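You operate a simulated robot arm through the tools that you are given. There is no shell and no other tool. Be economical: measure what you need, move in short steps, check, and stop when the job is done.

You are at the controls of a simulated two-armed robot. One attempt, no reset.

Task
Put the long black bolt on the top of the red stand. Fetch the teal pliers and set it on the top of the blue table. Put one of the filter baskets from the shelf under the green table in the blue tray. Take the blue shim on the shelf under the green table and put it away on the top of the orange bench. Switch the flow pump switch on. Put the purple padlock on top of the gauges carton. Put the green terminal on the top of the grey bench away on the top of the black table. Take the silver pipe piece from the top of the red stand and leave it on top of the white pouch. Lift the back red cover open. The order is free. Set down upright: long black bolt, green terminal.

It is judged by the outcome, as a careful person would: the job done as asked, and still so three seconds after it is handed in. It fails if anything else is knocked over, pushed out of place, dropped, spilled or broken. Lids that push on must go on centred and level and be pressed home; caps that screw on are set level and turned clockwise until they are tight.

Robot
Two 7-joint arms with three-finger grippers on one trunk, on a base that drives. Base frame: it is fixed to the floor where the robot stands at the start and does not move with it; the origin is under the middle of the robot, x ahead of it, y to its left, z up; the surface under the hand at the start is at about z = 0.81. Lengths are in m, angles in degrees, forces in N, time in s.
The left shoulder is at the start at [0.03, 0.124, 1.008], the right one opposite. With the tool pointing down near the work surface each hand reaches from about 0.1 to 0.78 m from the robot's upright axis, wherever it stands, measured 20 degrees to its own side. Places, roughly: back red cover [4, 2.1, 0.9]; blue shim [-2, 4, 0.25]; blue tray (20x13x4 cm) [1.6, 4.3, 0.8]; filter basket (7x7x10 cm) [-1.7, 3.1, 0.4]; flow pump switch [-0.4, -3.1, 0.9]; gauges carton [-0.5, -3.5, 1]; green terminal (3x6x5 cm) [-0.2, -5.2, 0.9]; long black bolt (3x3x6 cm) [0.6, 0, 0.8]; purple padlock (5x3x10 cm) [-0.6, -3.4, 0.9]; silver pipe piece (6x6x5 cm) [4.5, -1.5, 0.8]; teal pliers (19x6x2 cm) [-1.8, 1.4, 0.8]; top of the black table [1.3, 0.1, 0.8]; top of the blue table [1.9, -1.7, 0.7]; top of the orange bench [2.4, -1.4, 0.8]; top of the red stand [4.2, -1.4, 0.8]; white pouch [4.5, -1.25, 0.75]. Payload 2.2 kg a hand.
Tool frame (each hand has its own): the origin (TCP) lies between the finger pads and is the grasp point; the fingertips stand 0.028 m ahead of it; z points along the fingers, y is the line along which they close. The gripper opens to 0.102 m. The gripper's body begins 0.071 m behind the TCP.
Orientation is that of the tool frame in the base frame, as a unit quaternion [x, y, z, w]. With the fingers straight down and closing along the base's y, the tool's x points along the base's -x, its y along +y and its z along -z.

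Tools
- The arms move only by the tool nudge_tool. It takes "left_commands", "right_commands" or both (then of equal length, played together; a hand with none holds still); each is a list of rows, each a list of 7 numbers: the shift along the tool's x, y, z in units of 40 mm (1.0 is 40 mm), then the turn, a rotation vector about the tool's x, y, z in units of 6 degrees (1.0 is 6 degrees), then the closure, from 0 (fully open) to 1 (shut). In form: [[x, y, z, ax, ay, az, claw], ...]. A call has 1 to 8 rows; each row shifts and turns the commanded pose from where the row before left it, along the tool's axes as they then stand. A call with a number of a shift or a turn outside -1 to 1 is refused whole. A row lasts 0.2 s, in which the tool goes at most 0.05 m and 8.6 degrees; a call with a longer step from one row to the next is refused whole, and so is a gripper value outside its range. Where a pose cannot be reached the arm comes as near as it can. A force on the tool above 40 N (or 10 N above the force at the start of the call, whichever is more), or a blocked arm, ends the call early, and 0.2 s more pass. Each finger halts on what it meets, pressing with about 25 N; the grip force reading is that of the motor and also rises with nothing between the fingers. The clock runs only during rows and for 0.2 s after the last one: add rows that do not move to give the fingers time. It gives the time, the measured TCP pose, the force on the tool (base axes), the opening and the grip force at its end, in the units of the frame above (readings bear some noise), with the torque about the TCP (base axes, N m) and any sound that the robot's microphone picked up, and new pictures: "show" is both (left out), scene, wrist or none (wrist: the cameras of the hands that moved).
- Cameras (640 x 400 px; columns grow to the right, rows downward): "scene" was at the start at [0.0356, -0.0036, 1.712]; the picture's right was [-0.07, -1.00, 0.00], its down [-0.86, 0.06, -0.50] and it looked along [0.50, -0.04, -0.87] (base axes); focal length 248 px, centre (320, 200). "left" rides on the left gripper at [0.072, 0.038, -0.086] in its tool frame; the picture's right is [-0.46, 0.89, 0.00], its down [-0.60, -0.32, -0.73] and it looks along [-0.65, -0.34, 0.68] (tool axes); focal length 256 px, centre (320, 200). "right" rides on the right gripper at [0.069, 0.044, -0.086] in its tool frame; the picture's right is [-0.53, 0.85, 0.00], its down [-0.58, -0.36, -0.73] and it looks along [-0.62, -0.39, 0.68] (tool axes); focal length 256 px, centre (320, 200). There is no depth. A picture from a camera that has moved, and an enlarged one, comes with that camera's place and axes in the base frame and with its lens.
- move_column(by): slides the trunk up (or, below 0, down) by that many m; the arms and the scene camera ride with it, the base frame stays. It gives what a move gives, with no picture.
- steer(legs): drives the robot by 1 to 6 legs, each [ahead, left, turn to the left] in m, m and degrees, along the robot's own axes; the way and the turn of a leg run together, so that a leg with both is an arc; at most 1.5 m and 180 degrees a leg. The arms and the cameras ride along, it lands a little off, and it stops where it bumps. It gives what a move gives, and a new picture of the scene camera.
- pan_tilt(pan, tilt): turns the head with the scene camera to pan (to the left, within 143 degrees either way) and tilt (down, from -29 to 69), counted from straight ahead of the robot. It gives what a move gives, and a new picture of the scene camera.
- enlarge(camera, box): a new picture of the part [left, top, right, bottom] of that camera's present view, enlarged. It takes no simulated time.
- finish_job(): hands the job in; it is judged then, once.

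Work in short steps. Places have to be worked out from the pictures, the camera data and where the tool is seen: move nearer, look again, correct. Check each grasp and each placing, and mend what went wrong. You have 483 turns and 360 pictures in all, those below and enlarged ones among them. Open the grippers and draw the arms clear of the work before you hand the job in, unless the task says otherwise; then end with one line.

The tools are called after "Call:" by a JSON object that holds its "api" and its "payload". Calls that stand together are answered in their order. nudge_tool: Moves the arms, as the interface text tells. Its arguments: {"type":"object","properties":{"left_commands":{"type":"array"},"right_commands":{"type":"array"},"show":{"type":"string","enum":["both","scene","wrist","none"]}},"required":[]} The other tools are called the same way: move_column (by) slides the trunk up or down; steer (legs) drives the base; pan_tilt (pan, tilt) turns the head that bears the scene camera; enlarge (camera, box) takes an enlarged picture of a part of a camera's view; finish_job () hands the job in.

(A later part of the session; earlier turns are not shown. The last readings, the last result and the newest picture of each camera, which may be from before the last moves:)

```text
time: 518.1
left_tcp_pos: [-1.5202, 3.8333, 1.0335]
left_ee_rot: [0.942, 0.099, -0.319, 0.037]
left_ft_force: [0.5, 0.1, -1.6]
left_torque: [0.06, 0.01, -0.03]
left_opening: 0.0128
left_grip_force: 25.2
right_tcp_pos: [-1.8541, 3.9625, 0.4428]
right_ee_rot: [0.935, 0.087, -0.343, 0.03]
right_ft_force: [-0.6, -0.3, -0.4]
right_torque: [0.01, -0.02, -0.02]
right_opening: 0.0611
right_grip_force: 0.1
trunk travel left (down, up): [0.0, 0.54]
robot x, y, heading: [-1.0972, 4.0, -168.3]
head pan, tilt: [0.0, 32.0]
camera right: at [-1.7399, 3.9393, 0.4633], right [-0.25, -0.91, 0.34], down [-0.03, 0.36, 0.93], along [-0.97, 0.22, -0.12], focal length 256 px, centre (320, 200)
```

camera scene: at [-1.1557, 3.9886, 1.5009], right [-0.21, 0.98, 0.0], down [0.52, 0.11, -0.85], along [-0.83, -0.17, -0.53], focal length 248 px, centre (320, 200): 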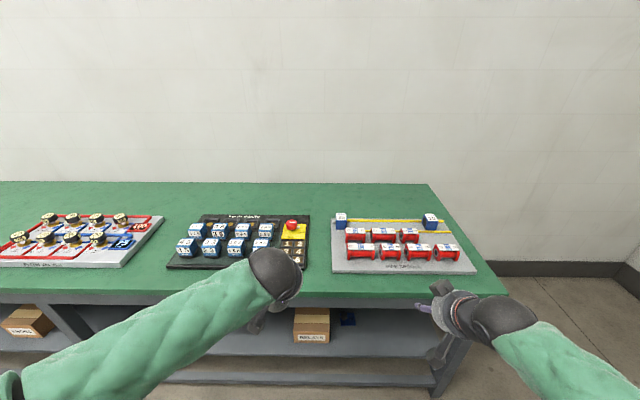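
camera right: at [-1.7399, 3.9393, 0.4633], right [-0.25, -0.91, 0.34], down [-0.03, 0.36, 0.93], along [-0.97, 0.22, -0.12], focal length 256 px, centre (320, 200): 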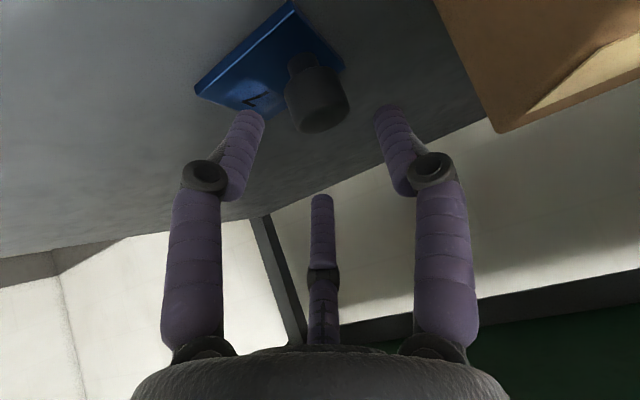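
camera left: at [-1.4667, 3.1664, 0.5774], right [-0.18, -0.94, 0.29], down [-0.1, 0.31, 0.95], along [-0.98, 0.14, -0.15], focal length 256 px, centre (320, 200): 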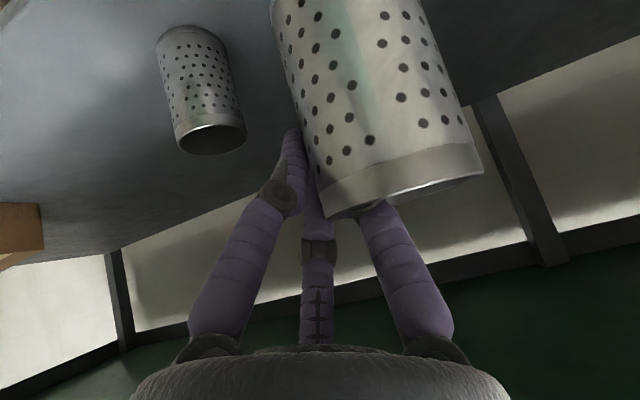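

Aligned to within a centimetre. I correct by that and advance 5 cm.

Call:
{"api": "nudge_tool", "payload": {"right_commands": [[0.25, 0.12, 0.2, 0, 0, 0, 0.4], [0, 0, 0.4, 0, 0, 0, 0.4], [0, 0, 0.4, 0, 0, 0, 0.4], [0, 0, 0.2, 0, 0, 0, 0.4], [0, 0, 0, 0, 0, 0, 0.4]], "show": "wrist"}}

```text
time: 519.3
left_tcp_pos: [-1.5192, 3.8325, 1.0322]
left_ee_rot: [0.942, 0.098, -0.319, 0.037]
left_ft_force: [0.0, 0.5, -1.7]
left_torque: [0.07, 0.0, 0.04]
left_opening: 0.0127
left_grip_force: 25.1
right_tcp_pos: [-1.8765, 3.9549, 0.3994]
right_ee_rot: [0.935, 0.087, -0.342, 0.03]
right_ft_force: [-0.5, 1.0, 2.5]
right_torque: [0.1, 0.01, 0.03]
right_opening: 0.0655
right_grip_force: 0.1
trunk travel left (down, up): [0.0, 0.54]
robot x, y, heading: [-1.0917, 3.9994, -168.3]
head pan, tilt: [0.0, 32.0]
camera right: at [-1.7619, 3.9303, 0.4205], right [-0.25, -0.91, 0.34], down [-0.03, 0.36, 0.93], along [-0.97, 0.22, -0.12], focal length 256 px, centre (320, 200)
```

right: 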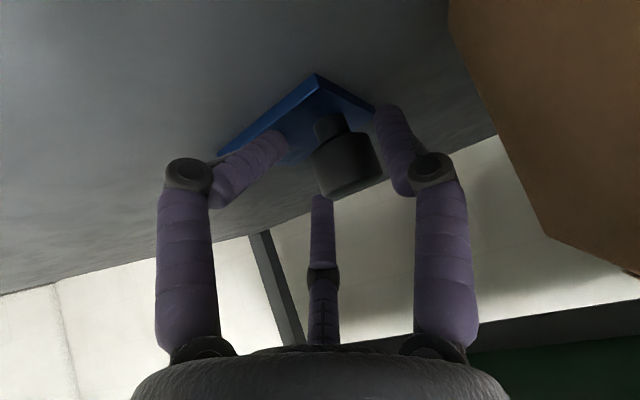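

The near finger just touches the plate. I ease up slightly, shift 7 mm towards the knob, and close.

Call:
{"api": "nudge_tool", "payload": {"right_commands": [[0, 0.18, -0.08, 0, 0, 0, 0.4], [0, 0, 0, 0, 0, 0, 0.9], [0, 0, 0, 0, 0, 0, 0.9], [0, 0, 0, 0, 0, 0, 0.9]], "show": "wrist"}}

```text
time: 520.3
left_tcp_pos: [-1.5194, 3.8328, 1.0325]
left_ee_rot: [0.942, 0.099, -0.319, 0.037]
left_ft_force: [-0.2, -0.1, -0.9]
left_torque: [0.03, -0.01, 0.01]
left_opening: 0.0124
left_grip_force: 24.6
right_tcp_pos: [-1.8728, 3.9469, 0.4024]
right_ee_rot: [0.935, 0.087, -0.342, 0.03]
right_ft_force: [0.2, -0.7, 1.9]
right_torque: [-0.12, -0.13, -0.04]
right_opening: 0.045
right_grip_force: 25.0
trunk travel left (down, up): [0.0, 0.54]
robot x, y, heading: [-1.0936, 3.9966, -168.1]
head pan, tilt: [0.0, 32.0]
camera right: at [-1.7587, 3.9229, 0.4237], right [-0.25, -0.91, 0.34], down [-0.03, 0.36, 0.93], along [-0.97, 0.22, -0.12], focal length 256 px, centre (320, 200)
```

right: 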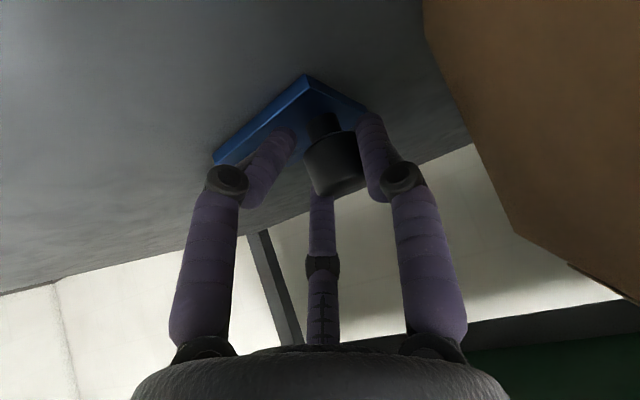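

Grip force 25 N at 0.045. I lift 3 cm straight up and check.

Call:
{"api": "nudge_tool", "payload": {"right_commands": [[-0.2, 0, -0.23, 0, 0, 0, 0.9], [-0.32, 0, -0.38, 0, 0, 0, 0.9], [0, 0, 0, 0, 0, 0, 0.9]], "show": "wrist"}}

```text
time: 521.1
left_tcp_pos: [-1.5194, 3.8328, 1.0327]
left_ee_rot: [0.942, 0.099, -0.318, 0.038]
left_ft_force: [1.1, -0.1, -0.8]
left_torque: [0.02, 0.01, 0.0]
left_opening: 0.0124
left_grip_force: 25.0
right_tcp_pos: [-1.8744, 3.947, 0.4336]
right_ee_rot: [0.935, 0.086, -0.343, 0.029]
right_ft_force: [-0.2, 0.2, -2.1]
right_torque: [-0.01, -0.05, -0.01]
right_opening: 0.04
right_grip_force: 25.3
trunk travel left (down, up): [0.0, 0.54]
robot x, y, heading: [-1.0917, 4.0029, -168.3]
head pan, tilt: [0.0, 32.0]
camera right: at [-1.7601, 3.9226, 0.4545], right [-0.25, -0.91, 0.34], down [-0.03, 0.36, 0.93], along [-0.97, 0.22, -0.12], focal length 256 px, centre (320, 200)
```

right: 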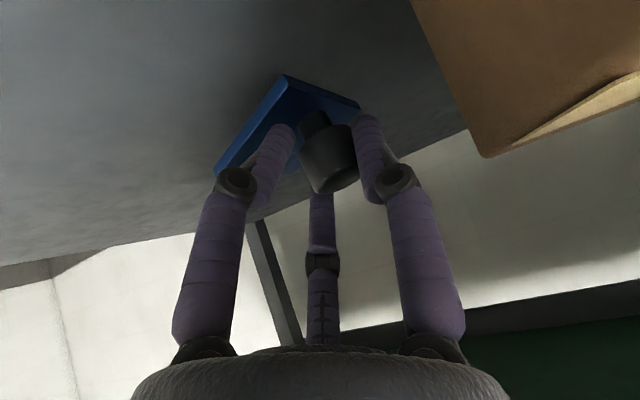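

It lifts. I draw it out along the same path.

Call:
{"api": "nudge_tool", "payload": {"right_commands": [[0, 0, -0.7, 0, 0, 0, 0.92], [0.1, 0, -0.9, 0, 0, 0, 0.92], [0.1, 0, -0.9, 0, 0, 0, 0.92], [0.2, 0, -0.9, 0, 0, 0, 0.92], [0.2, 0, -0.9, 0, 0, 0, 0.92], [0.3, 0, -0.9, 0, 0, 0, 0.92], [0.5, 0, -0.8, 0, 0, 0, 0.92], [0.6, 0, -0.7, 0, 0, 0, 0.92]], "show": "both"}}

```text
time: 522.9
left_tcp_pos: [-1.5195, 3.8331, 1.032]
left_ee_rot: [0.942, 0.098, -0.318, 0.036]
left_ft_force: [-0.5, -0.2, -2.0]
left_torque: [0.05, 0.01, 0.0]
left_opening: 0.0124
left_grip_force: 25.2
right_tcp_pos: [-1.6434, 3.991, 0.5889]
right_ee_rot: [0.935, 0.086, -0.344, 0.029]
right_ft_force: [-0.3, 1.2, -0.1]
right_torque: [0.0, -0.04, -0.01]
right_opening: 0.0397
right_grip_force: 24.4
trunk travel left (down, up): [0.0, 0.54]
robot x, y, heading: [-1.0965, 3.998, -168.1]
head pan, tilt: [0.0, 32.0]
camera scene: at [-1.1549, 3.9886, 1.5009], right [-0.21, 0.98, 0.0], down [0.52, 0.11, -0.85], along [-0.83, -0.17, -0.53], focal length 248 px, centre (320, 200)
camera right: at [-1.5287, 3.9668, 0.6097], right [-0.25, -0.91, 0.34], down [-0.03, 0.36, 0.93], along [-0.97, 0.22, -0.12], focal length 256 px, centre (320, 200)
```

scene: 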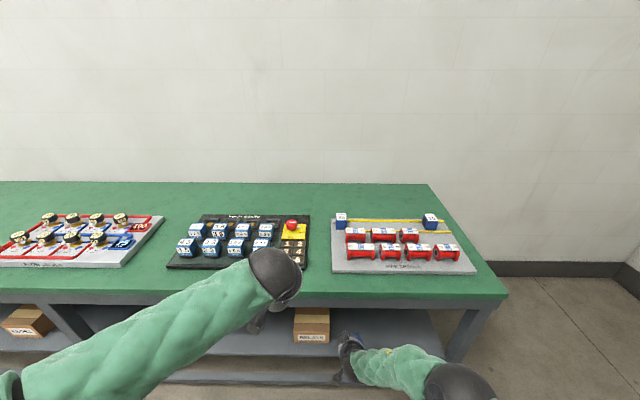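
right: 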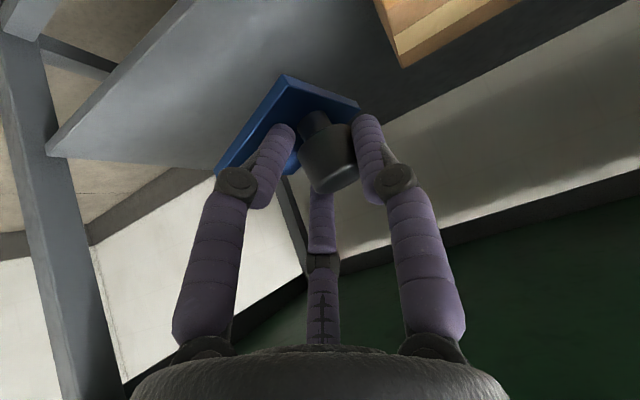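

Both items in hand. I back off, then raise the right hand and trunk.

Call:
{"api": "steer", "payload": {"legs": [[-0.5, 0, 0]]}}

Call:
{"api": "move_column", "payload": {"by": 0.28}}

Call:
{"api": "nudge_tool", "payload": {"right_commands": [[-0.645, 0, -0.764, 0, 0, 0, 0.92], [-0.645, 0, -0.764, 0, 0, 0, 0.92], [-0.645, 0, -0.764, 0, 0, 0, 0.92], [-0.645, 0, -0.764, 0, 0, 0, 0.92], [-0.645, 0, -0.764, 0, 0, 0, 0.92], [-0.645, 0, -0.764, 0, 0, 0, 0.92]], "show": "none"}}

Call:
{"api": "pan_tilt", "payload": {"pan": -110, "tilt": 25}}

```text
time: 525.8
left_tcp_pos: [-1.037, 3.9339, 1.0331]
left_ee_rot: [0.942, 0.097, -0.319, 0.036]
left_ft_force: [-0.9, -0.1, -0.4]
left_torque: [0.02, 0.03, 0.03]
left_opening: 0.0124
left_grip_force: 25.4
right_tcp_pos: [-1.159, 4.0932, 0.5875]
right_ee_rot: [0.935, 0.086, -0.343, 0.03]
right_ft_force: [0.3, -0.1, -1.2]
right_torque: [0.02, -0.04, -0.03]
right_opening: 0.0398
right_grip_force: 25.5
trunk travel left (down, up): [0.0, 0.54]
robot x, y, heading: [-0.6134, 4.0974, -168.2]
head pan, tilt: [0.0, 32.0]
camera scene: at [-0.6715, 4.0898, 1.5009], right [-0.2, 0.98, 0.0], down [0.52, 0.11, -0.85], along [-0.83, -0.17, -0.53], focal length 248 px, centre (320, 200)
```

scene: 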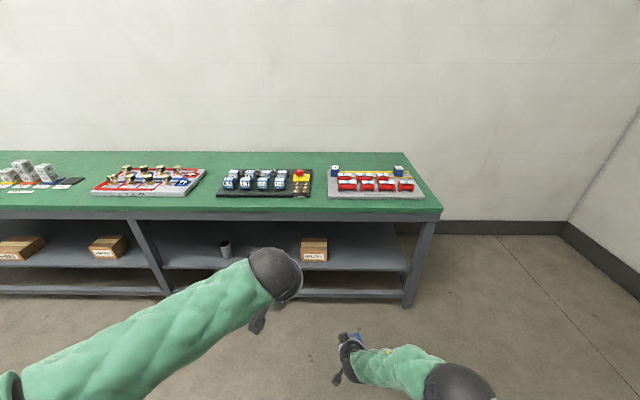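

```text
time: 528.6
left_tcp_pos: [-1.0366, 3.9351, 1.3111]
left_ee_rot: [0.942, 0.098, -0.319, 0.036]
left_ft_force: [0.3, -0.3, -1.3]
left_torque: [0.04, -0.01, -0.02]
left_opening: 0.012
left_grip_force: 25.1
right_tcp_pos: [-1.1599, 4.0912, 0.8681]
right_ee_rot: [0.935, 0.087, -0.341, 0.03]
right_ft_force: [0.2, -0.3, -2.0]
right_torque: [-0.01, -0.02, -0.05]
right_opening: 0.0389
right_grip_force: 25.0
trunk travel left (down, up): [-0.28, 0.26]
robot x, y, heading: [-0.6067, 4.0982, -167.9]
head pan, tilt: [0.0, 32.0]
```

```text
time: 530.0
left_tcp_pos: [-1.0381, 3.9346, 1.3123]
left_ee_rot: [0.942, 0.098, -0.319, 0.036]
left_ft_force: [0.5, 0.8, -2.1]
left_torque: [0.04, -0.02, -0.02]
left_opening: 0.012
left_grip_force: 24.6
right_tcp_pos: [-1.1582, 4.09, 1.1071]
right_ee_rot: [0.935, 0.086, -0.342, 0.028]
right_ft_force: [0.6, 0.7, -1.8]
right_torque: [-0.03, -0.01, -0.01]
right_opening: 0.0391
right_grip_force: 24.5
trunk travel left (down, up): [-0.28, 0.26]
robot x, y, heading: [-0.6124, 4.0998, -168.2]
head pan, tilt: [0.0, 32.0]
```

```text
time: 531.9
left_tcp_pos: [-1.0366, 3.9349, 1.313]
left_ee_rot: [0.942, 0.098, -0.319, 0.036]
left_ft_force: [-0.3, 0.1, -1.6]
left_torque: [0.02, -0.03, -0.01]
left_opening: 0.0121
left_grip_force: 24.8
right_tcp_pos: [-1.1607, 4.0889, 1.1069]
right_ee_rot: [0.935, 0.086, -0.343, 0.03]
right_ft_force: [0.4, -0.2, -2.0]
right_torque: [0.01, -0.08, 0.01]
right_opening: 0.0392
right_grip_force: 25.0
trunk travel left (down, up): [-0.28, 0.26]
robot x, y, heading: [-0.609, 4.1046, -168.1]
head pan, tilt: [-110.0, 25.0]
camera scene: at [-0.5711, 4.1992, 1.792], right [0.99, -0.14, 0.0], down [-0.06, -0.42, -0.91], along [0.13, 0.9, -0.42], focal length 248 px, centre (320, 200)
```

scene: 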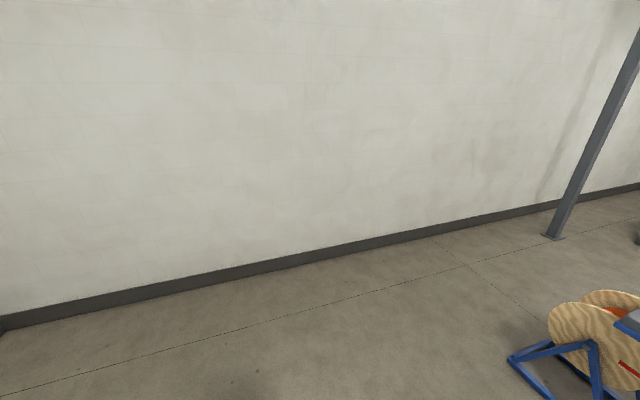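

The way round the far end is clear (sawhorse reaches y≈5.15, wall at 6.6). I go round keeping my heading, travelling backwards to the table's other side.

Call:
{"api": "steer", "payload": {"legs": [[-0.31, -0.74, 0], [-0.31, -0.74, 0], [-1.28, 0.2, 0], [-1.28, 0.2, 0]]}}

Call:
{"api": "pan_tilt", "payload": {"pan": 50, "tilt": 35}}

```text
time: 552.3
left_tcp_pos: [1.852, 5.6785, 1.3128]
left_ee_rot: [0.94, 0.117, -0.317, 0.044]
left_ft_force: [0.0, -0.3, -1.3]
left_torque: [0.06, 0.02, 0.0]
left_opening: 0.0112
left_grip_force: 24.8
right_tcp_pos: [1.7221, 5.829, 1.1063]
right_ee_rot: [0.933, 0.104, -0.342, 0.036]
right_ft_force: [1.3, -0.2, -2.7]
right_torque: [-0.03, -0.06, 0.02]
right_opening: 0.0383
right_grip_force: 25.5
trunk travel left (down, up): [-0.28, 0.26]
robot x, y, heading: [2.2711, 5.8617, -165.8]
head pan, tilt: [-110.0, 25.0]
camera scene: at [2.3062, 5.9622, 1.792], right [0.99, -0.1, 0.0], down [-0.04, -0.42, -0.91], along [0.09, 0.9, -0.42], focal length 248 px, centre (320, 200)
```

scene: 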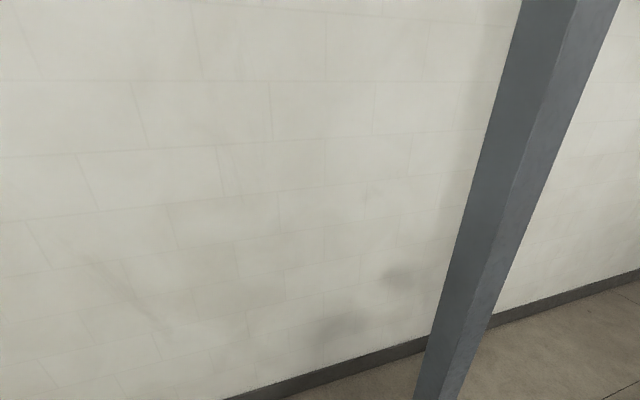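

```text
time: 554.7
left_tcp_pos: [1.8514, 5.6786, 1.311]
left_ee_rot: [0.94, 0.118, -0.317, 0.044]
left_ft_force: [0.4, 0.1, -0.9]
left_torque: [0.02, -0.02, 0.02]
left_opening: 0.0112
left_grip_force: 25.2
right_tcp_pos: [1.7227, 5.8284, 1.1077]
right_ee_rot: [0.933, 0.105, -0.341, 0.036]
right_ft_force: [0.0, 0.9, -1.8]
right_torque: [-0.01, -0.04, -0.01]
right_opening: 0.0379
right_grip_force: 25.0
trunk travel left (down, up): [-0.28, 0.26]
robot x, y, heading: [2.2683, 5.8627, -166.3]
head pan, tilt: [50.0, 35.0]
camera scene: at [2.2579, 5.7913, 1.7762], right [-0.9, 0.44, 0.0], down [0.25, 0.52, -0.82], along [-0.36, -0.74, -0.57], focal length 248 px, centre (320, 200)
```

scene: 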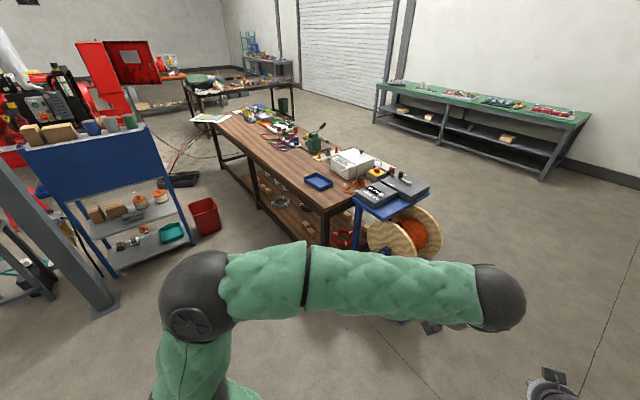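

The tray is at ≈[1.556,4.314], by the table's far right corner, and the floor on this side is free. I drive to about (2.17,4.56).

Call:
{"api": "nudge_tool", "payload": {"right_commands": [[-0.645, 0, -0.764, 0, 0, 0, 0.95], [-0.645, 0, -0.764, 0, 0, 0, 0.95]], "show": "none"}}

Call:
{"api": "steer", "payload": {"legs": [[0.2, 0.62, 0], [0.18, 0.62, 0]]}}

Call:
{"api": "pan_tilt", "payload": {"pan": 5, "tilt": 48}}

```text
time: 555.3
left_tcp_pos: [1.8516, 5.6784, 1.3122]
left_ee_rot: [0.94, 0.118, -0.317, 0.044]
left_ft_force: [0.7, 0.1, -1.2]
left_torque: [0.07, 0.01, -0.02]
left_opening: 0.0111
left_grip_force: 25.1
right_tcp_pos: [1.7197, 5.8263, 1.1874]
right_ee_rot: [0.934, 0.106, -0.34, 0.036]
right_ft_force: [0.2, 0.1, -2.2]
right_torque: [0.01, -0.01, 0.02]
right_opening: 0.038
right_grip_force: 24.5
trunk travel left (down, up): [-0.28, 0.26]
robot x, y, heading: [2.2689, 5.8627, -166.0]
head pan, tilt: [50.0, 35.0]
```

```text
time: 562.1
left_tcp_pos: [1.7706, 4.4013, 1.312]
left_ee_rot: [0.941, 0.109, -0.317, 0.04]
left_ft_force: [-0.3, -0.1, -1.0]
left_torque: [0.07, 0.0, 0.0]
left_opening: 0.0113
left_grip_force: 25.0
right_tcp_pos: [1.6416, 4.5537, 1.1883]
right_ee_rot: [0.934, 0.096, -0.342, 0.032]
right_ft_force: [-1.1, -0.6, -1.4]
right_torque: [0.0, -0.03, 0.04]
right_opening: 0.0376
right_grip_force: 25.0
trunk travel left (down, up): [-0.28, 0.26]
robot x, y, heading: [2.1905, 4.5767, -167.3]
head pan, tilt: [50.0, 35.0]
camera scene: at [2.1798, 4.5069, 1.7762], right [-0.89, 0.45, 0.0], down [0.26, 0.51, -0.82], along [-0.37, -0.73, -0.57], focal length 248 px, centre (320, 200)
```

scene: 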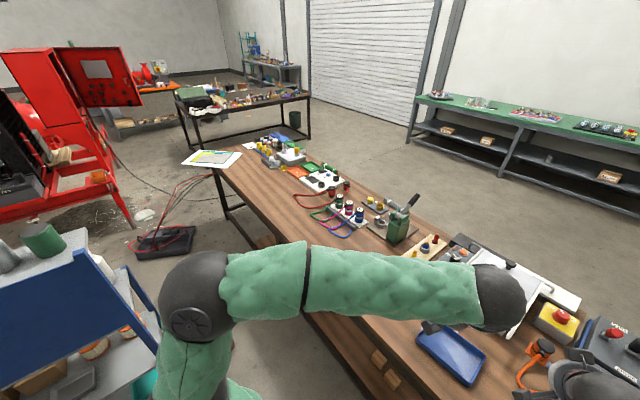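

```text
time: 563.2
left_tcp_pos: [1.7717, 4.4024, 1.3127]
left_ee_rot: [0.941, 0.108, -0.318, 0.04]
left_ft_force: [0.1, 0.6, -1.5]
left_torque: [0.04, 0.04, 0.0]
left_opening: 0.0112
left_grip_force: 24.9
right_tcp_pos: [1.6422, 4.5537, 1.1889]
right_ee_rot: [0.934, 0.096, -0.341, 0.033]
right_ft_force: [-0.1, -0.1, -1.8]
right_torque: [0.01, -0.03, 0.01]
right_opening: 0.0375
right_grip_force: 25.0
trunk travel left (down, up): [-0.28, 0.26]
robot x, y, heading: [2.19, 4.5779, -166.9]
head pan, tilt: [5.0, 48.0]
camera scene: at [2.1448, 4.5618, 1.7572], right [-0.31, 0.95, 0.0], down [0.71, 0.23, -0.67], along [-0.64, -0.21, -0.74], focal length 248 px, centre (320, 200)
```

scene: 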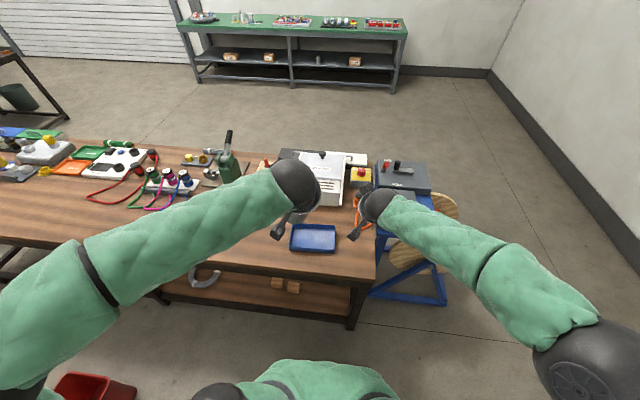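

Call:
{"api": "enlarge", "payload": {"camera": "scene", "box": [260, 190, 388, 270]}}

Call:
{"api": "enlarge", "payload": {"camera": "left", "box": [0, 0, 640, 400]}}

```text
5.00 times, centred on (324, 230) of scene
camera zoom: at [2.1448, 4.5618, 1.7572], right [-0.31, 0.95, 0.0], down [0.71, 0.23, -0.67], along [-0.64, -0.21, -0.74], focal length 1239 px, centre (300, 50)
```

zoom: 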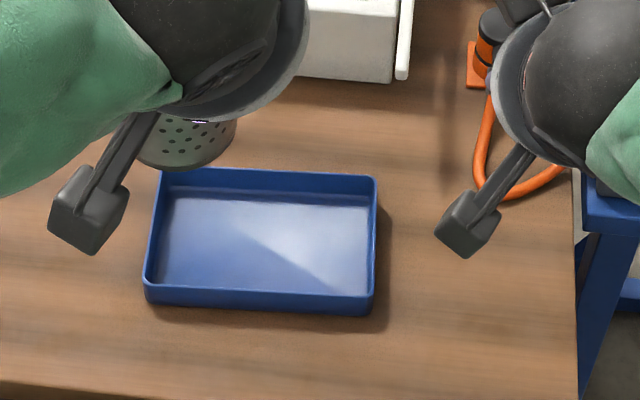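

```text
1.00 times, centred on (320, 200) of left (not enlarged: the box is as wide or as high as the picture)
camera zoom: at [1.887, 4.3913, 1.3362], right [-0.16, -0.94, 0.29], down [-0.11, 0.31, 0.95], along [-0.98, 0.12, -0.15], focal length 256 px, centre (320, 200)
```

zoom: 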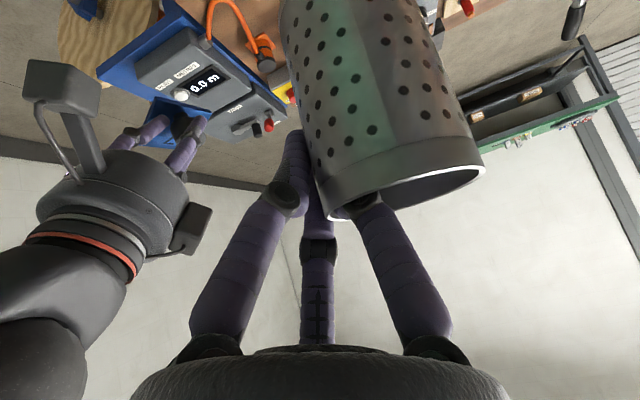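

Tray centre ≈[1.563,4.337]. I carry the basket over it.

Call:
{"api": "nudge_tool", "payload": {"left_commands": [[-0.26, -0.065, 0.92, 0, 0, 0, 0.95], [-0.26, -0.065, 0.92, 0, 0, 0, 0.95], [-0.26, -0.065, 0.92, 0, 0, 0, 0.95], [-0.26, -0.065, 0.92, 0, 0, 0, 0.95], [-0.26, -0.065, 0.92, 0, 0, 0, 0.95], [-0.26, -0.065, 0.92, 0, 0, 0, 0.95], [-0.26, -0.065, 0.92, 0, 0, 0, 0.95], [0, 0, 0, 0, 0, 0, 0.95]], "show": "both"}}

Call:
{"api": "enlarge", "payload": {"camera": "scene", "box": [260, 190, 388, 270]}}

```text
time: 565.0
left_tcp_pos: [1.5602, 4.3704, 1.1507]
left_ee_rot: [0.941, 0.109, -0.319, 0.041]
left_ft_force: [0.9, 0.2, -1.8]
left_torque: [0.05, 0.03, 0.03]
left_opening: 0.0113
left_grip_force: 25.3
right_tcp_pos: [1.643, 4.5537, 1.1881]
right_ee_rot: [0.934, 0.096, -0.342, 0.032]
right_ft_force: [0.4, 0.3, -2.3]
right_torque: [-0.02, -0.03, -0.02]
right_opening: 0.0375
right_grip_force: 25.4
trunk travel left (down, up): [-0.28, 0.26]
robot x, y, heading: [2.1888, 4.5749, -166.6]
head pan, tilt: [5.0, 48.0]
camera scene: at [2.1462, 4.5618, 1.7573], right [-0.31, 0.95, 0.0], down [0.71, 0.23, -0.67], along [-0.64, -0.21, -0.74], focal length 248 px, centre (320, 200)
camera left: at [1.6755, 4.3583, 1.174], right [-0.16, -0.94, 0.29], down [-0.11, 0.31, 0.95], along [-0.98, 0.12, -0.15], focal length 256 px, centre (320, 200)
```

scene: 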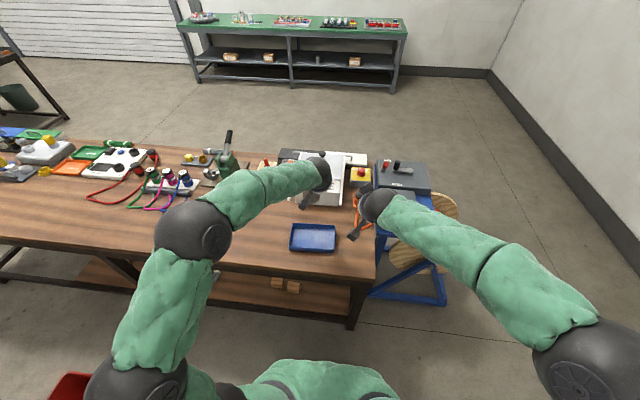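
left: 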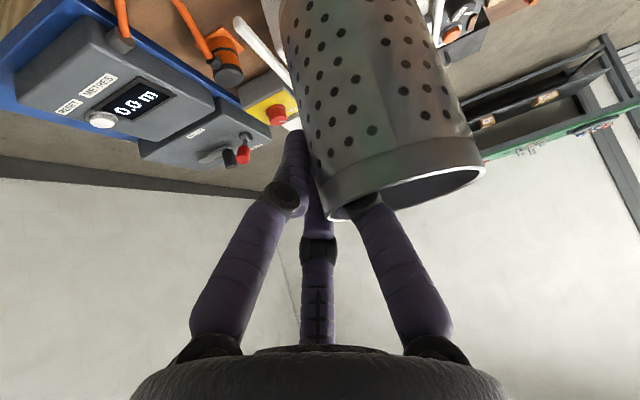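

```text
5.00 times, centred on (324, 230) of scene
camera zoom: at [2.1462, 4.5618, 1.7573], right [-0.31, 0.95, 0.0], down [0.71, 0.23, -0.67], along [-0.64, -0.21, -0.74], focal length 1239 px, centre (300, 50)
```

zoom: 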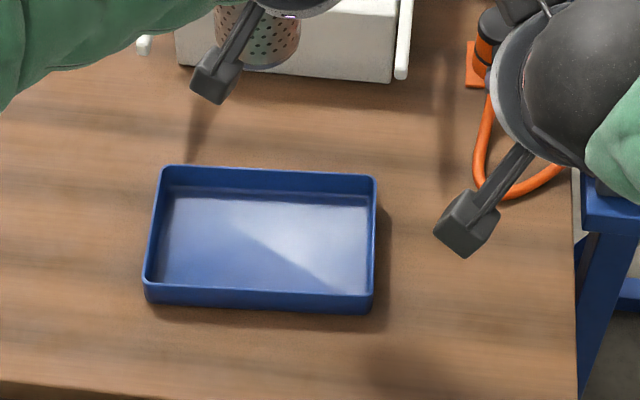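

Positioned. I lower it into the tray.

Call:
{"api": "nudge_tool", "payload": {"left_commands": [[0.607, 0, 0.794, 0, 0, 0, 0.95], [0.607, 0, 0.794, 0, 0, 0, 0.95], [0.607, 0, 0.794, 0, 0, 0, 0.95], [0.607, 0, 0.794, 0, 0, 0, 0.95], [0, 0, 0, 0, 0, 0, 0.95]], "show": "wrist"}}

Call:
{"api": "enlarge", "payload": {"camera": "scene", "box": [260, 190, 388, 270]}}

```text
time: 566.2
left_tcp_pos: [1.5616, 4.368, 0.9898]
left_ee_rot: [0.941, 0.108, -0.318, 0.041]
left_ft_force: [0.4, 0.5, -2.2]
left_torque: [0.05, -0.03, 0.0]
left_opening: 0.011
left_grip_force: 25.1
right_tcp_pos: [1.643, 4.5537, 1.1877]
right_ee_rot: [0.934, 0.096, -0.342, 0.033]
right_ft_force: [-0.4, -0.1, -2.1]
right_torque: [-0.04, -0.04, -0.04]
right_opening: 0.0373
right_grip_force: 24.9
trunk travel left (down, up): [-0.28, 0.26]
robot x, y, heading: [2.1936, 4.5783, -166.9]
head pan, tilt: [5.0, 48.0]
camera left: at [1.6779, 4.3562, 1.0143], right [-0.16, -0.94, 0.29], down [-0.11, 0.31, 0.95], along [-0.98, 0.12, -0.15], focal length 256 px, centre (320, 200)
```

left: 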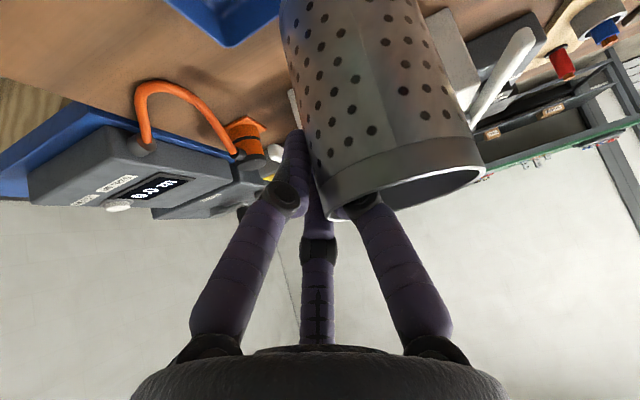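

```text
5.00 times, centred on (324, 230) of scene
camera zoom: at [2.1453, 4.5621, 1.7573], right [-0.31, 0.95, 0.0], down [0.71, 0.23, -0.67], along [-0.64, -0.21, -0.74], focal length 1239 px, centre (300, 50)
```

zoom: 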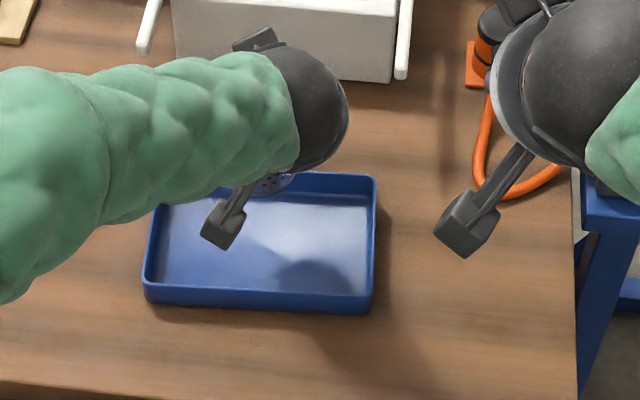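

Still centred. I lower the remaining 7 cm with fine steps at the end.

Call:
{"api": "nudge_tool", "payload": {"left_commands": [[0.607, 0, 0.794, 0, 0, 0, 0.95], [0.3, 0, 0.4, 0, 0, 0, 0.95], [0.12, 0, 0.16, 0, 0, 0, 0.95], [0.09, 0, 0.12, 0, 0, 0, 0.95], [0.09, 0, 0.12, 0, 0, 0, 0.95], [0.09, 0, 0.12, 0, 0, 0, 0.95]], "show": "wrist"}}

Call:
{"api": "enlarge", "payload": {"camera": "scene", "box": [260, 190, 388, 270]}}

```text
time: 567.6
left_tcp_pos: [1.5587, 4.3673, 0.9041]
left_ee_rot: [0.941, 0.108, -0.319, 0.04]
left_ft_force: [0.4, 0.4, -1.6]
left_torque: [0.02, 0.02, 0.0]
left_opening: 0.0112
left_grip_force: 24.9
right_tcp_pos: [1.6412, 4.5532, 1.187]
right_ee_rot: [0.934, 0.097, -0.342, 0.034]
right_ft_force: [0.5, 0.0, -1.6]
right_torque: [-0.02, -0.01, -0.01]
right_opening: 0.0376
right_grip_force: 25.0
trunk travel left (down, up): [-0.28, 0.26]
robot x, y, heading: [2.1922, 4.5811, -166.8]
head pan, tilt: [5.0, 48.0]
camera left: at [1.6748, 4.3564, 0.9285], right [-0.16, -0.94, 0.29], down [-0.11, 0.31, 0.95], along [-0.98, 0.12, -0.15], focal length 256 px, centre (320, 200)
```

left: 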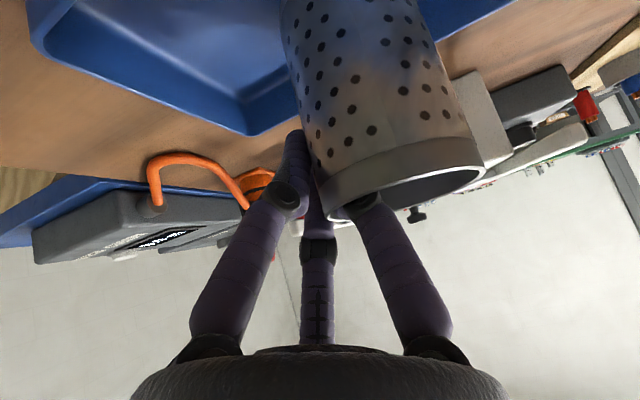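

```text
5.00 times, centred on (324, 230) of scene
camera zoom: at [2.1445, 4.5618, 1.7572], right [-0.31, 0.95, 0.0], down [0.71, 0.23, -0.67], along [-0.64, -0.21, -0.74], focal length 1239 px, centre (300, 50)
```

zoom: 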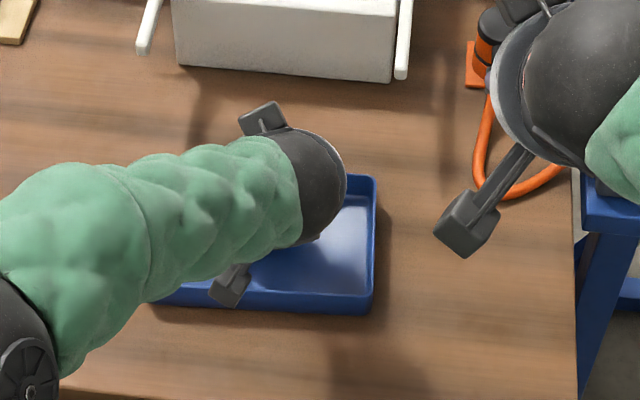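

Call:
{"api": "nudge_tool", "payload": {"left_commands": [[0.09, 0, 0.12, 0, 0, 0, 0.95], [0.09, 0, 0.12, 0, 0, 0, 0.95], [0.09, 0, 0.12, 0, 0, 0, 0.95], [0.09, 0, 0.12, 0, 0, 0, 0.95]], "show": "none"}}

```text
time: 568.6
left_tcp_pos: [1.5563, 4.3696, 0.8887]
left_ee_rot: [0.939, 0.108, -0.324, 0.041]
left_ft_force: [5.0, 5.2, 27.5]
left_torque: [-0.25, -1.18, 0.23]
left_opening: 0.0112
left_grip_force: 24.8
right_tcp_pos: [1.644, 4.5531, 1.189]
right_ee_rot: [0.934, 0.096, -0.343, 0.034]
right_ft_force: [0.9, -0.4, -0.8]
right_torque: [-0.02, -0.04, -0.03]
right_opening: 0.0374
right_grip_force: 24.9
trunk travel left (down, up): [-0.28, 0.26]
robot x, y, heading: [2.1948, 4.5787, -166.8]
head pan, tilt: [5.0, 48.0]
```

Contact with the tray floor. I ease off a little, open slowly, and withdraw along the entry path.

Call:
{"api": "nudge_tool", "payload": {"left_commands": [[-0.05, 0, -0.07, 0, 0, 0, 0.95], [0, 0, 0, 0, 0, 0, 0.85], [0, 0, 0, 0, 0, 0, 0.75], [0, 0, 0, 0, 0, 0, 0.65], [0, 0, 0, 0, 0, 0, 0.6], [0, 0, 0, 0, 0, 0, 0.6]], "show": "wrist"}}

```text
time: 570.0
left_tcp_pos: [1.5588, 4.3669, 0.8851]
left_ee_rot: [0.941, 0.109, -0.317, 0.04]
left_ft_force: [-0.8, 0.2, 0.2]
left_torque: [-0.03, 0.0, 0.03]
left_opening: 0.0406
left_grip_force: 0.1
right_tcp_pos: [1.6425, 4.5538, 1.1877]
right_ee_rot: [0.934, 0.097, -0.342, 0.034]
right_ft_force: [-0.3, 0.4, -2.2]
right_torque: [-0.02, -0.07, 0.0]
right_opening: 0.0373
right_grip_force: 25.3
trunk travel left (down, up): [-0.28, 0.26]
robot x, y, heading: [2.1903, 4.5809, -167.0]
head pan, tilt: [5.0, 48.0]
camera left: at [1.6749, 4.3561, 0.9092], right [-0.16, -0.94, 0.29], down [-0.11, 0.31, 0.95], along [-0.98, 0.12, -0.15], focal length 256 px, centre (320, 200)
```

left: 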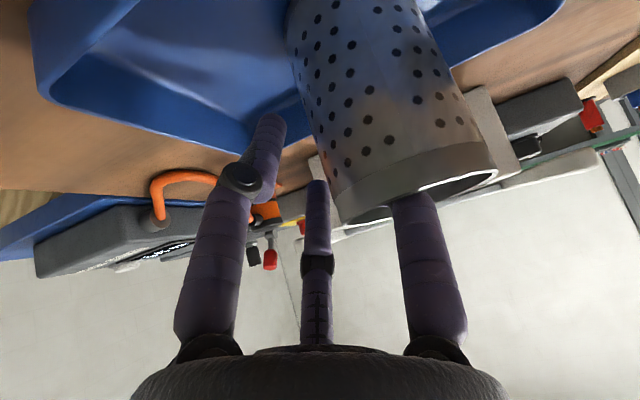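

The basket stands free. I withdraw along the finger axis.

Call:
{"api": "nudge_tool", "payload": {"left_commands": [[0, 0, -0.4, 0, 0, 0, 0.6], [0, 0, -0.6, 0, 0, 0, 0.6], [0, 0, -0.8, 0, 0, 0, 0.6], [0, 0, -1, 0, 0, 0, 0.5], [0, 0, -1, 0, 0, 0, 0.3], [0, 0, -1, 0, 0, 0, 0]], "show": "wrist"}}

Call:
{"api": "enlarge", "payload": {"camera": "scene", "box": [260, 190, 388, 270]}}

```text
time: 571.4
left_tcp_pos: [1.6746, 4.3947, 1.0377]
left_ee_rot: [0.941, 0.109, -0.318, 0.041]
left_ft_force: [0.1, 0.1, 0.0]
left_torque: [0.01, 0.06, 0.01]
left_opening: 0.1022
left_grip_force: 0.0
right_tcp_pos: [1.6437, 4.5537, 1.1886]
right_ee_rot: [0.934, 0.097, -0.342, 0.033]
right_ft_force: [0.6, 0.4, -1.6]
right_torque: [-0.04, -0.05, 0.0]
right_opening: 0.0374
right_grip_force: 25.2
trunk travel left (down, up): [-0.28, 0.26]
robot x, y, heading: [2.1916, 4.5781, -166.8]
head pan, tilt: [5.0, 48.0]
camera left: at [1.7897, 4.3834, 1.0621], right [-0.16, -0.94, 0.29], down [-0.11, 0.31, 0.94], along [-0.98, 0.12, -0.15], focal length 256 px, centre (320, 200)
```

left: 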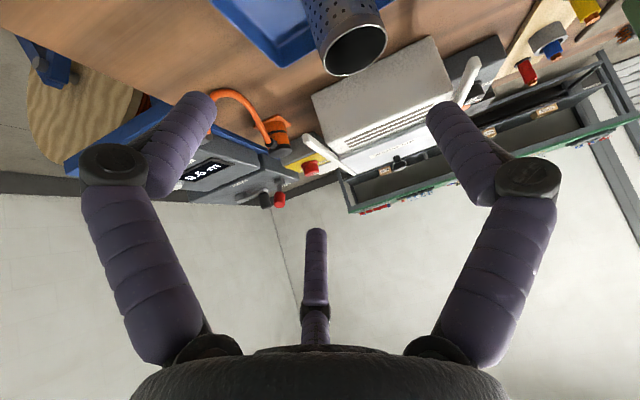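

```text
5.00 times, centred on (324, 230) of scene
camera zoom: at [2.1464, 4.562, 1.7573], right [-0.31, 0.95, 0.0], down [0.71, 0.23, -0.67], along [-0.64, -0.21, -0.74], focal length 1239 px, centre (300, 50)
```

zoom: 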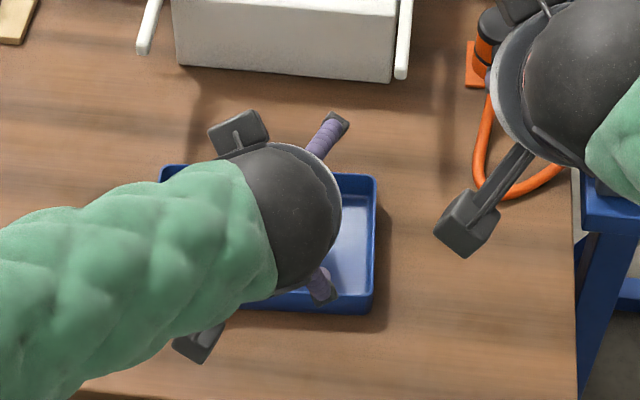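

The basket stands in the tray. I raise and level the left hand, then take the shim back round to the corridor.

Call:
{"api": "nudge_tool", "payload": {"left_commands": [[-0.3, 0, -0.9, 0, 0, 0, 0], [-0.3, 0, -0.9, 0, 0, 0, 0], [-0.3, 0, -0.9, 0, 0, 0, 0], [0, 0, 0, 0, 1, 0, 0], [0, 0, 0, 0, 1, 0, 0], [0, 0, 0, 0, 1, 0, 0], [0, 0, 0, 0, 1, 0, 0], [0, 0, 0, 0, 1, 0, 0]], "show": "none"}}

Call:
{"api": "nudge_tool", "payload": {"left_commands": [[0, 0, 0, 0, 1, 0, 0], [0.8, 0, 0, 0, 0.2, 0, 0], [0.8, 0, 0, 0, 0, 0, 0], [0.5, 0, 0, 0, 0, 0, 0]], "show": "none"}}

Call:
{"api": "enlarge", "payload": {"camera": "scene", "box": [240, 170, 400, 270]}}

Call:
{"api": "steer", "payload": {"legs": [[-0.2, -0.62, 0], [-0.2, -0.64, 0], [1.28, -0.2, 0], [1.28, -0.2, 0]]}}

```text
time: 573.2
left_tcp_pos: [1.708, 4.4036, 1.144]
left_ee_rot: [0.991, 0.116, -0.062, 0.011]
left_ft_force: [-0.2, 0.1, -1.0]
left_torque: [0.03, -0.01, 0.02]
left_opening: 0.1018
left_grip_force: 0.0
right_tcp_pos: [1.6412, 4.5535, 1.1874]
right_ee_rot: [0.934, 0.097, -0.342, 0.033]
right_ft_force: [0.4, -0.2, -1.3]
right_torque: [0.0, -0.03, -0.02]
right_opening: 0.0371
right_grip_force: 24.8
trunk travel left (down, up): [-0.28, 0.26]
robot x, y, heading: [2.1906, 4.5817, -166.9]
head pan, tilt: [5.0, 48.0]
```

```text
time: 574.2
left_tcp_pos: [1.7916, 4.4227, 1.143]
left_ee_rot: [0.993, 0.115, -0.002, 0.004]
left_ft_force: [0.5, 0.2, 0.6]
left_torque: [0.03, 0.0, -0.03]
left_opening: 0.1021
left_grip_force: 0.1
right_tcp_pos: [1.6432, 4.5525, 1.1877]
right_ee_rot: [0.934, 0.096, -0.343, 0.032]
right_ft_force: [0.3, 0.3, -1.1]
right_torque: [-0.03, -0.07, 0.02]
right_opening: 0.037
right_grip_force: 24.8
trunk travel left (down, up): [-0.28, 0.26]
robot x, y, heading: [2.1893, 4.5767, -167.1]
head pan, tilt: [5.0, 48.0]
```

```text
4.00 times, centred on (320, 220) of scene
camera zoom: at [2.1458, 4.5618, 1.7573], right [-0.31, 0.95, 0.0], down [0.71, 0.23, -0.67], along [-0.64, -0.21, -0.74], focal length 991 px, centre (320, 120)
```

zoom: 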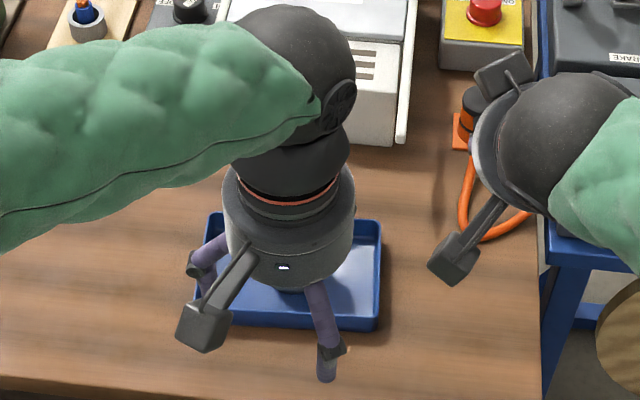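

```text
time: 593.6
left_tcp_pos: [-0.726, 5.521, 1.144]
left_ee_rot: [0.991, 0.131, -0.001, 0.004]
left_ft_force: [-0.5, -0.1, 0.0]
left_torque: [0.03, 0.01, 0.0]
left_opening: 0.102
left_grip_force: 0.1
right_tcp_pos: [-0.8789, 5.6458, 1.1881]
right_ee_rot: [0.933, 0.11, -0.341, 0.038]
right_ft_force: [-0.4, 0.1, -1.5]
right_torque: [-0.01, 0.0, 0.01]
right_opening: 0.0366
right_grip_force: 25.4
trunk travel left (down, up): [-0.28, 0.26]
robot x, y, heading: [-0.3296, 5.6869, -165.2]
head pan, tilt: [5.0, 48.0]
camera scene: at [-0.3772, 5.6699, 1.7572], right [-0.34, 0.94, 0.0], down [0.7, 0.25, -0.67], along [-0.63, -0.23, -0.74], focal length 248 px, centre (320, 200)
```

scene: 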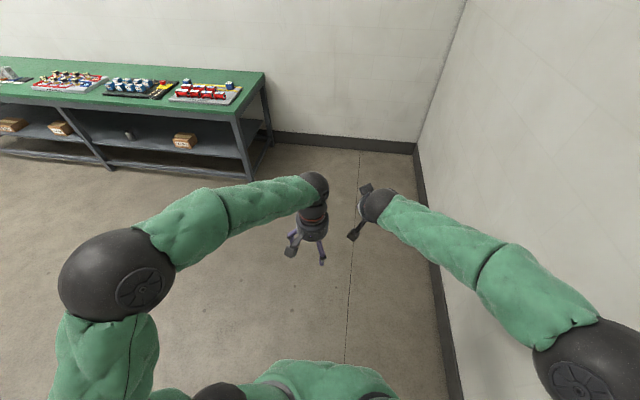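

Down the aisle I go, sideways, keeping clear of both tables.

Call:
{"api": "steer", "payload": {"legs": [[0.36, 1.3, 0], [0.36, 1.3, 0], [0.34, 1.3, 0], [0.34, 1.3, 0]]}}

Call:
{"api": "enlarge", "payload": {"camera": "right", "box": [0, 0, 640, 400]}}

```text
time: 619.5
left_tcp_pos: [-0.7341, 0.097, 1.1432]
left_ee_rot: [0.989, 0.151, -0.001, 0.004]
left_ft_force: [-0.3, -0.8, -0.9]
left_torque: [0.01, -0.03, 0.0]
left_opening: 0.1024
left_grip_force: 0.0
right_tcp_pos: [-0.893, 0.2161, 1.1875]
right_ee_rot: [0.93, 0.129, -0.341, 0.044]
right_ft_force: [-0.8, 0.9, -1.8]
right_torque: [-0.04, -0.02, -0.03]
right_opening: 0.0358
right_grip_force: 25.0
trunk travel left (down, up): [-0.28, 0.26]
robot x, y, heading: [-0.3436, 0.283, -162.7]
head pan, tilt: [5.0, 48.0]
camera scene: at [-0.3915, 0.2598, 1.7572], right [-0.38, 0.93, 0.0], down [0.69, 0.28, -0.67], along [-0.62, -0.25, -0.74], focal length 248 px, centre (320, 200)
```

scene: 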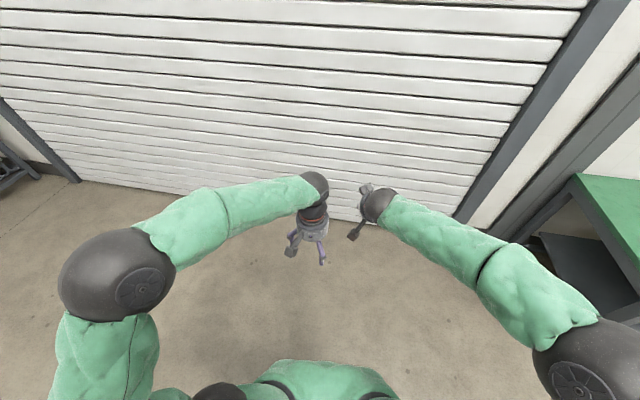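

```text
1.00 times, centred on (320, 200) of right (not enlarged: the box is as wide or as high as the picture)
camera zoom: at [-0.7766, 0.2024, 1.2094], right [-0.16, -0.93, 0.34], down [-0.07, 0.35, 0.93], along [-0.98, 0.13, -0.12], focal length 256 px, centre (320, 200)
```

zoom: 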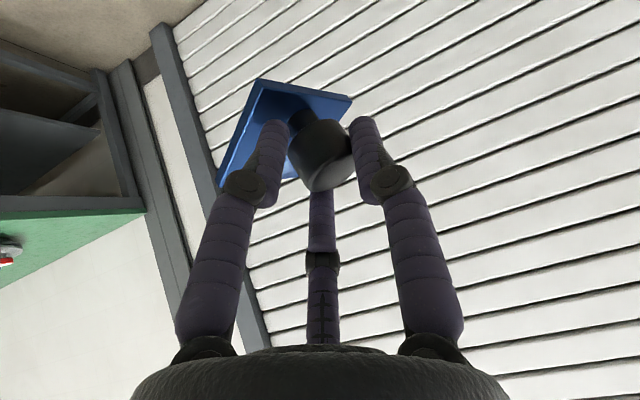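

The shim is still firmly held. On to the corridor: down, turn to face +x, and along to the orange bench.

Call:
{"api": "steer", "payload": {"legs": [[0.52, 1.33, 0], [0, 0, 172.7], [1.35, -0.1, 0], [1.46, -0.03, 0]]}}

Call:
{"api": "pan_tilt", "payload": {"pan": -50, "tilt": 40}}

```text
time: 646.5
left_tcp_pos: [2.7717, -0.9161, 1.1426]
left_ee_rot: [-0.042, 0.999, 0.004, 0.001]
left_ft_force: [1.0, 0.5, 0.0]
left_torque: [0.02, 0.01, 0.0]
left_opening: 0.102
left_grip_force: 0.1
right_tcp_pos: [2.9004, -1.0664, 1.1889]
right_ee_rot: [-0.027, 0.938, 0.007, 0.344]
right_ft_force: [0.0, -0.1, -1.3]
right_torque: [0.02, 0.07, -0.04]
right_opening: 0.0357
right_grip_force: 24.9
trunk travel left (down, up): [-0.28, 0.26]
robot x, y, heading: [2.3517, -1.0119, 4.8]
head pan, tilt: [5.0, 48.0]
camera scene: at [2.3998, -0.9995, 1.7572], right [0.17, -0.99, 0.0], down [-0.73, -0.12, -0.67], along [0.66, 0.11, -0.74], focal length 248 px, centre (320, 200)
```

scene: 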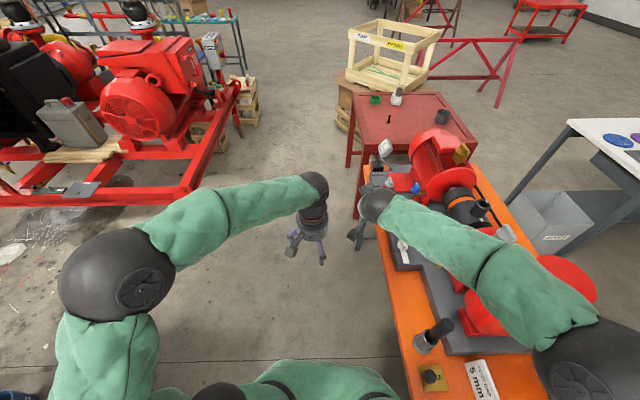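

```text
time: 647.7
left_tcp_pos: [2.772, -0.9171, 1.1432]
left_ee_rot: [-0.043, 0.999, 0.003, 0.002]
left_ft_force: [0.3, 0.2, 0.1]
left_torque: [0.01, -0.05, 0.01]
left_opening: 0.102
left_grip_force: 0.0
right_tcp_pos: [2.9005, -1.0665, 1.1876]
right_ee_rot: [-0.027, 0.939, 0.007, 0.344]
right_ft_force: [-0.1, -0.2, -1.8]
right_torque: [0.03, 0.06, 0.02]
right_opening: 0.0354
right_grip_force: 24.9
trunk travel left (down, up): [-0.28, 0.26]
robot x, y, heading: [2.3489, -1.0107, 4.9]
head pan, tilt: [-50.0, 40.0]
camera scene: at [2.3815, -1.0732, 1.7687], right [-0.71, -0.7, 0.0], down [-0.45, 0.46, -0.77], along [0.54, -0.54, -0.64], focal length 248 px, centre (320, 200)
```

scene: 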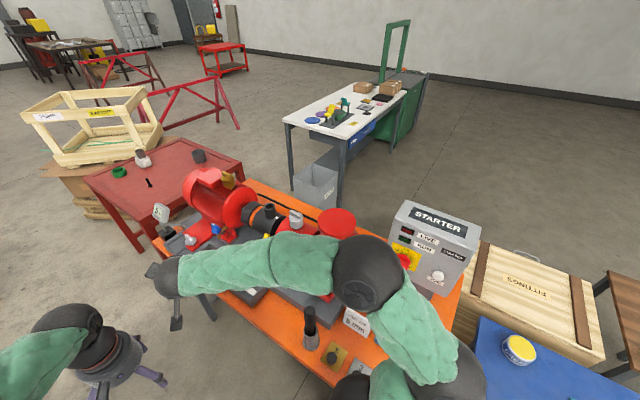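

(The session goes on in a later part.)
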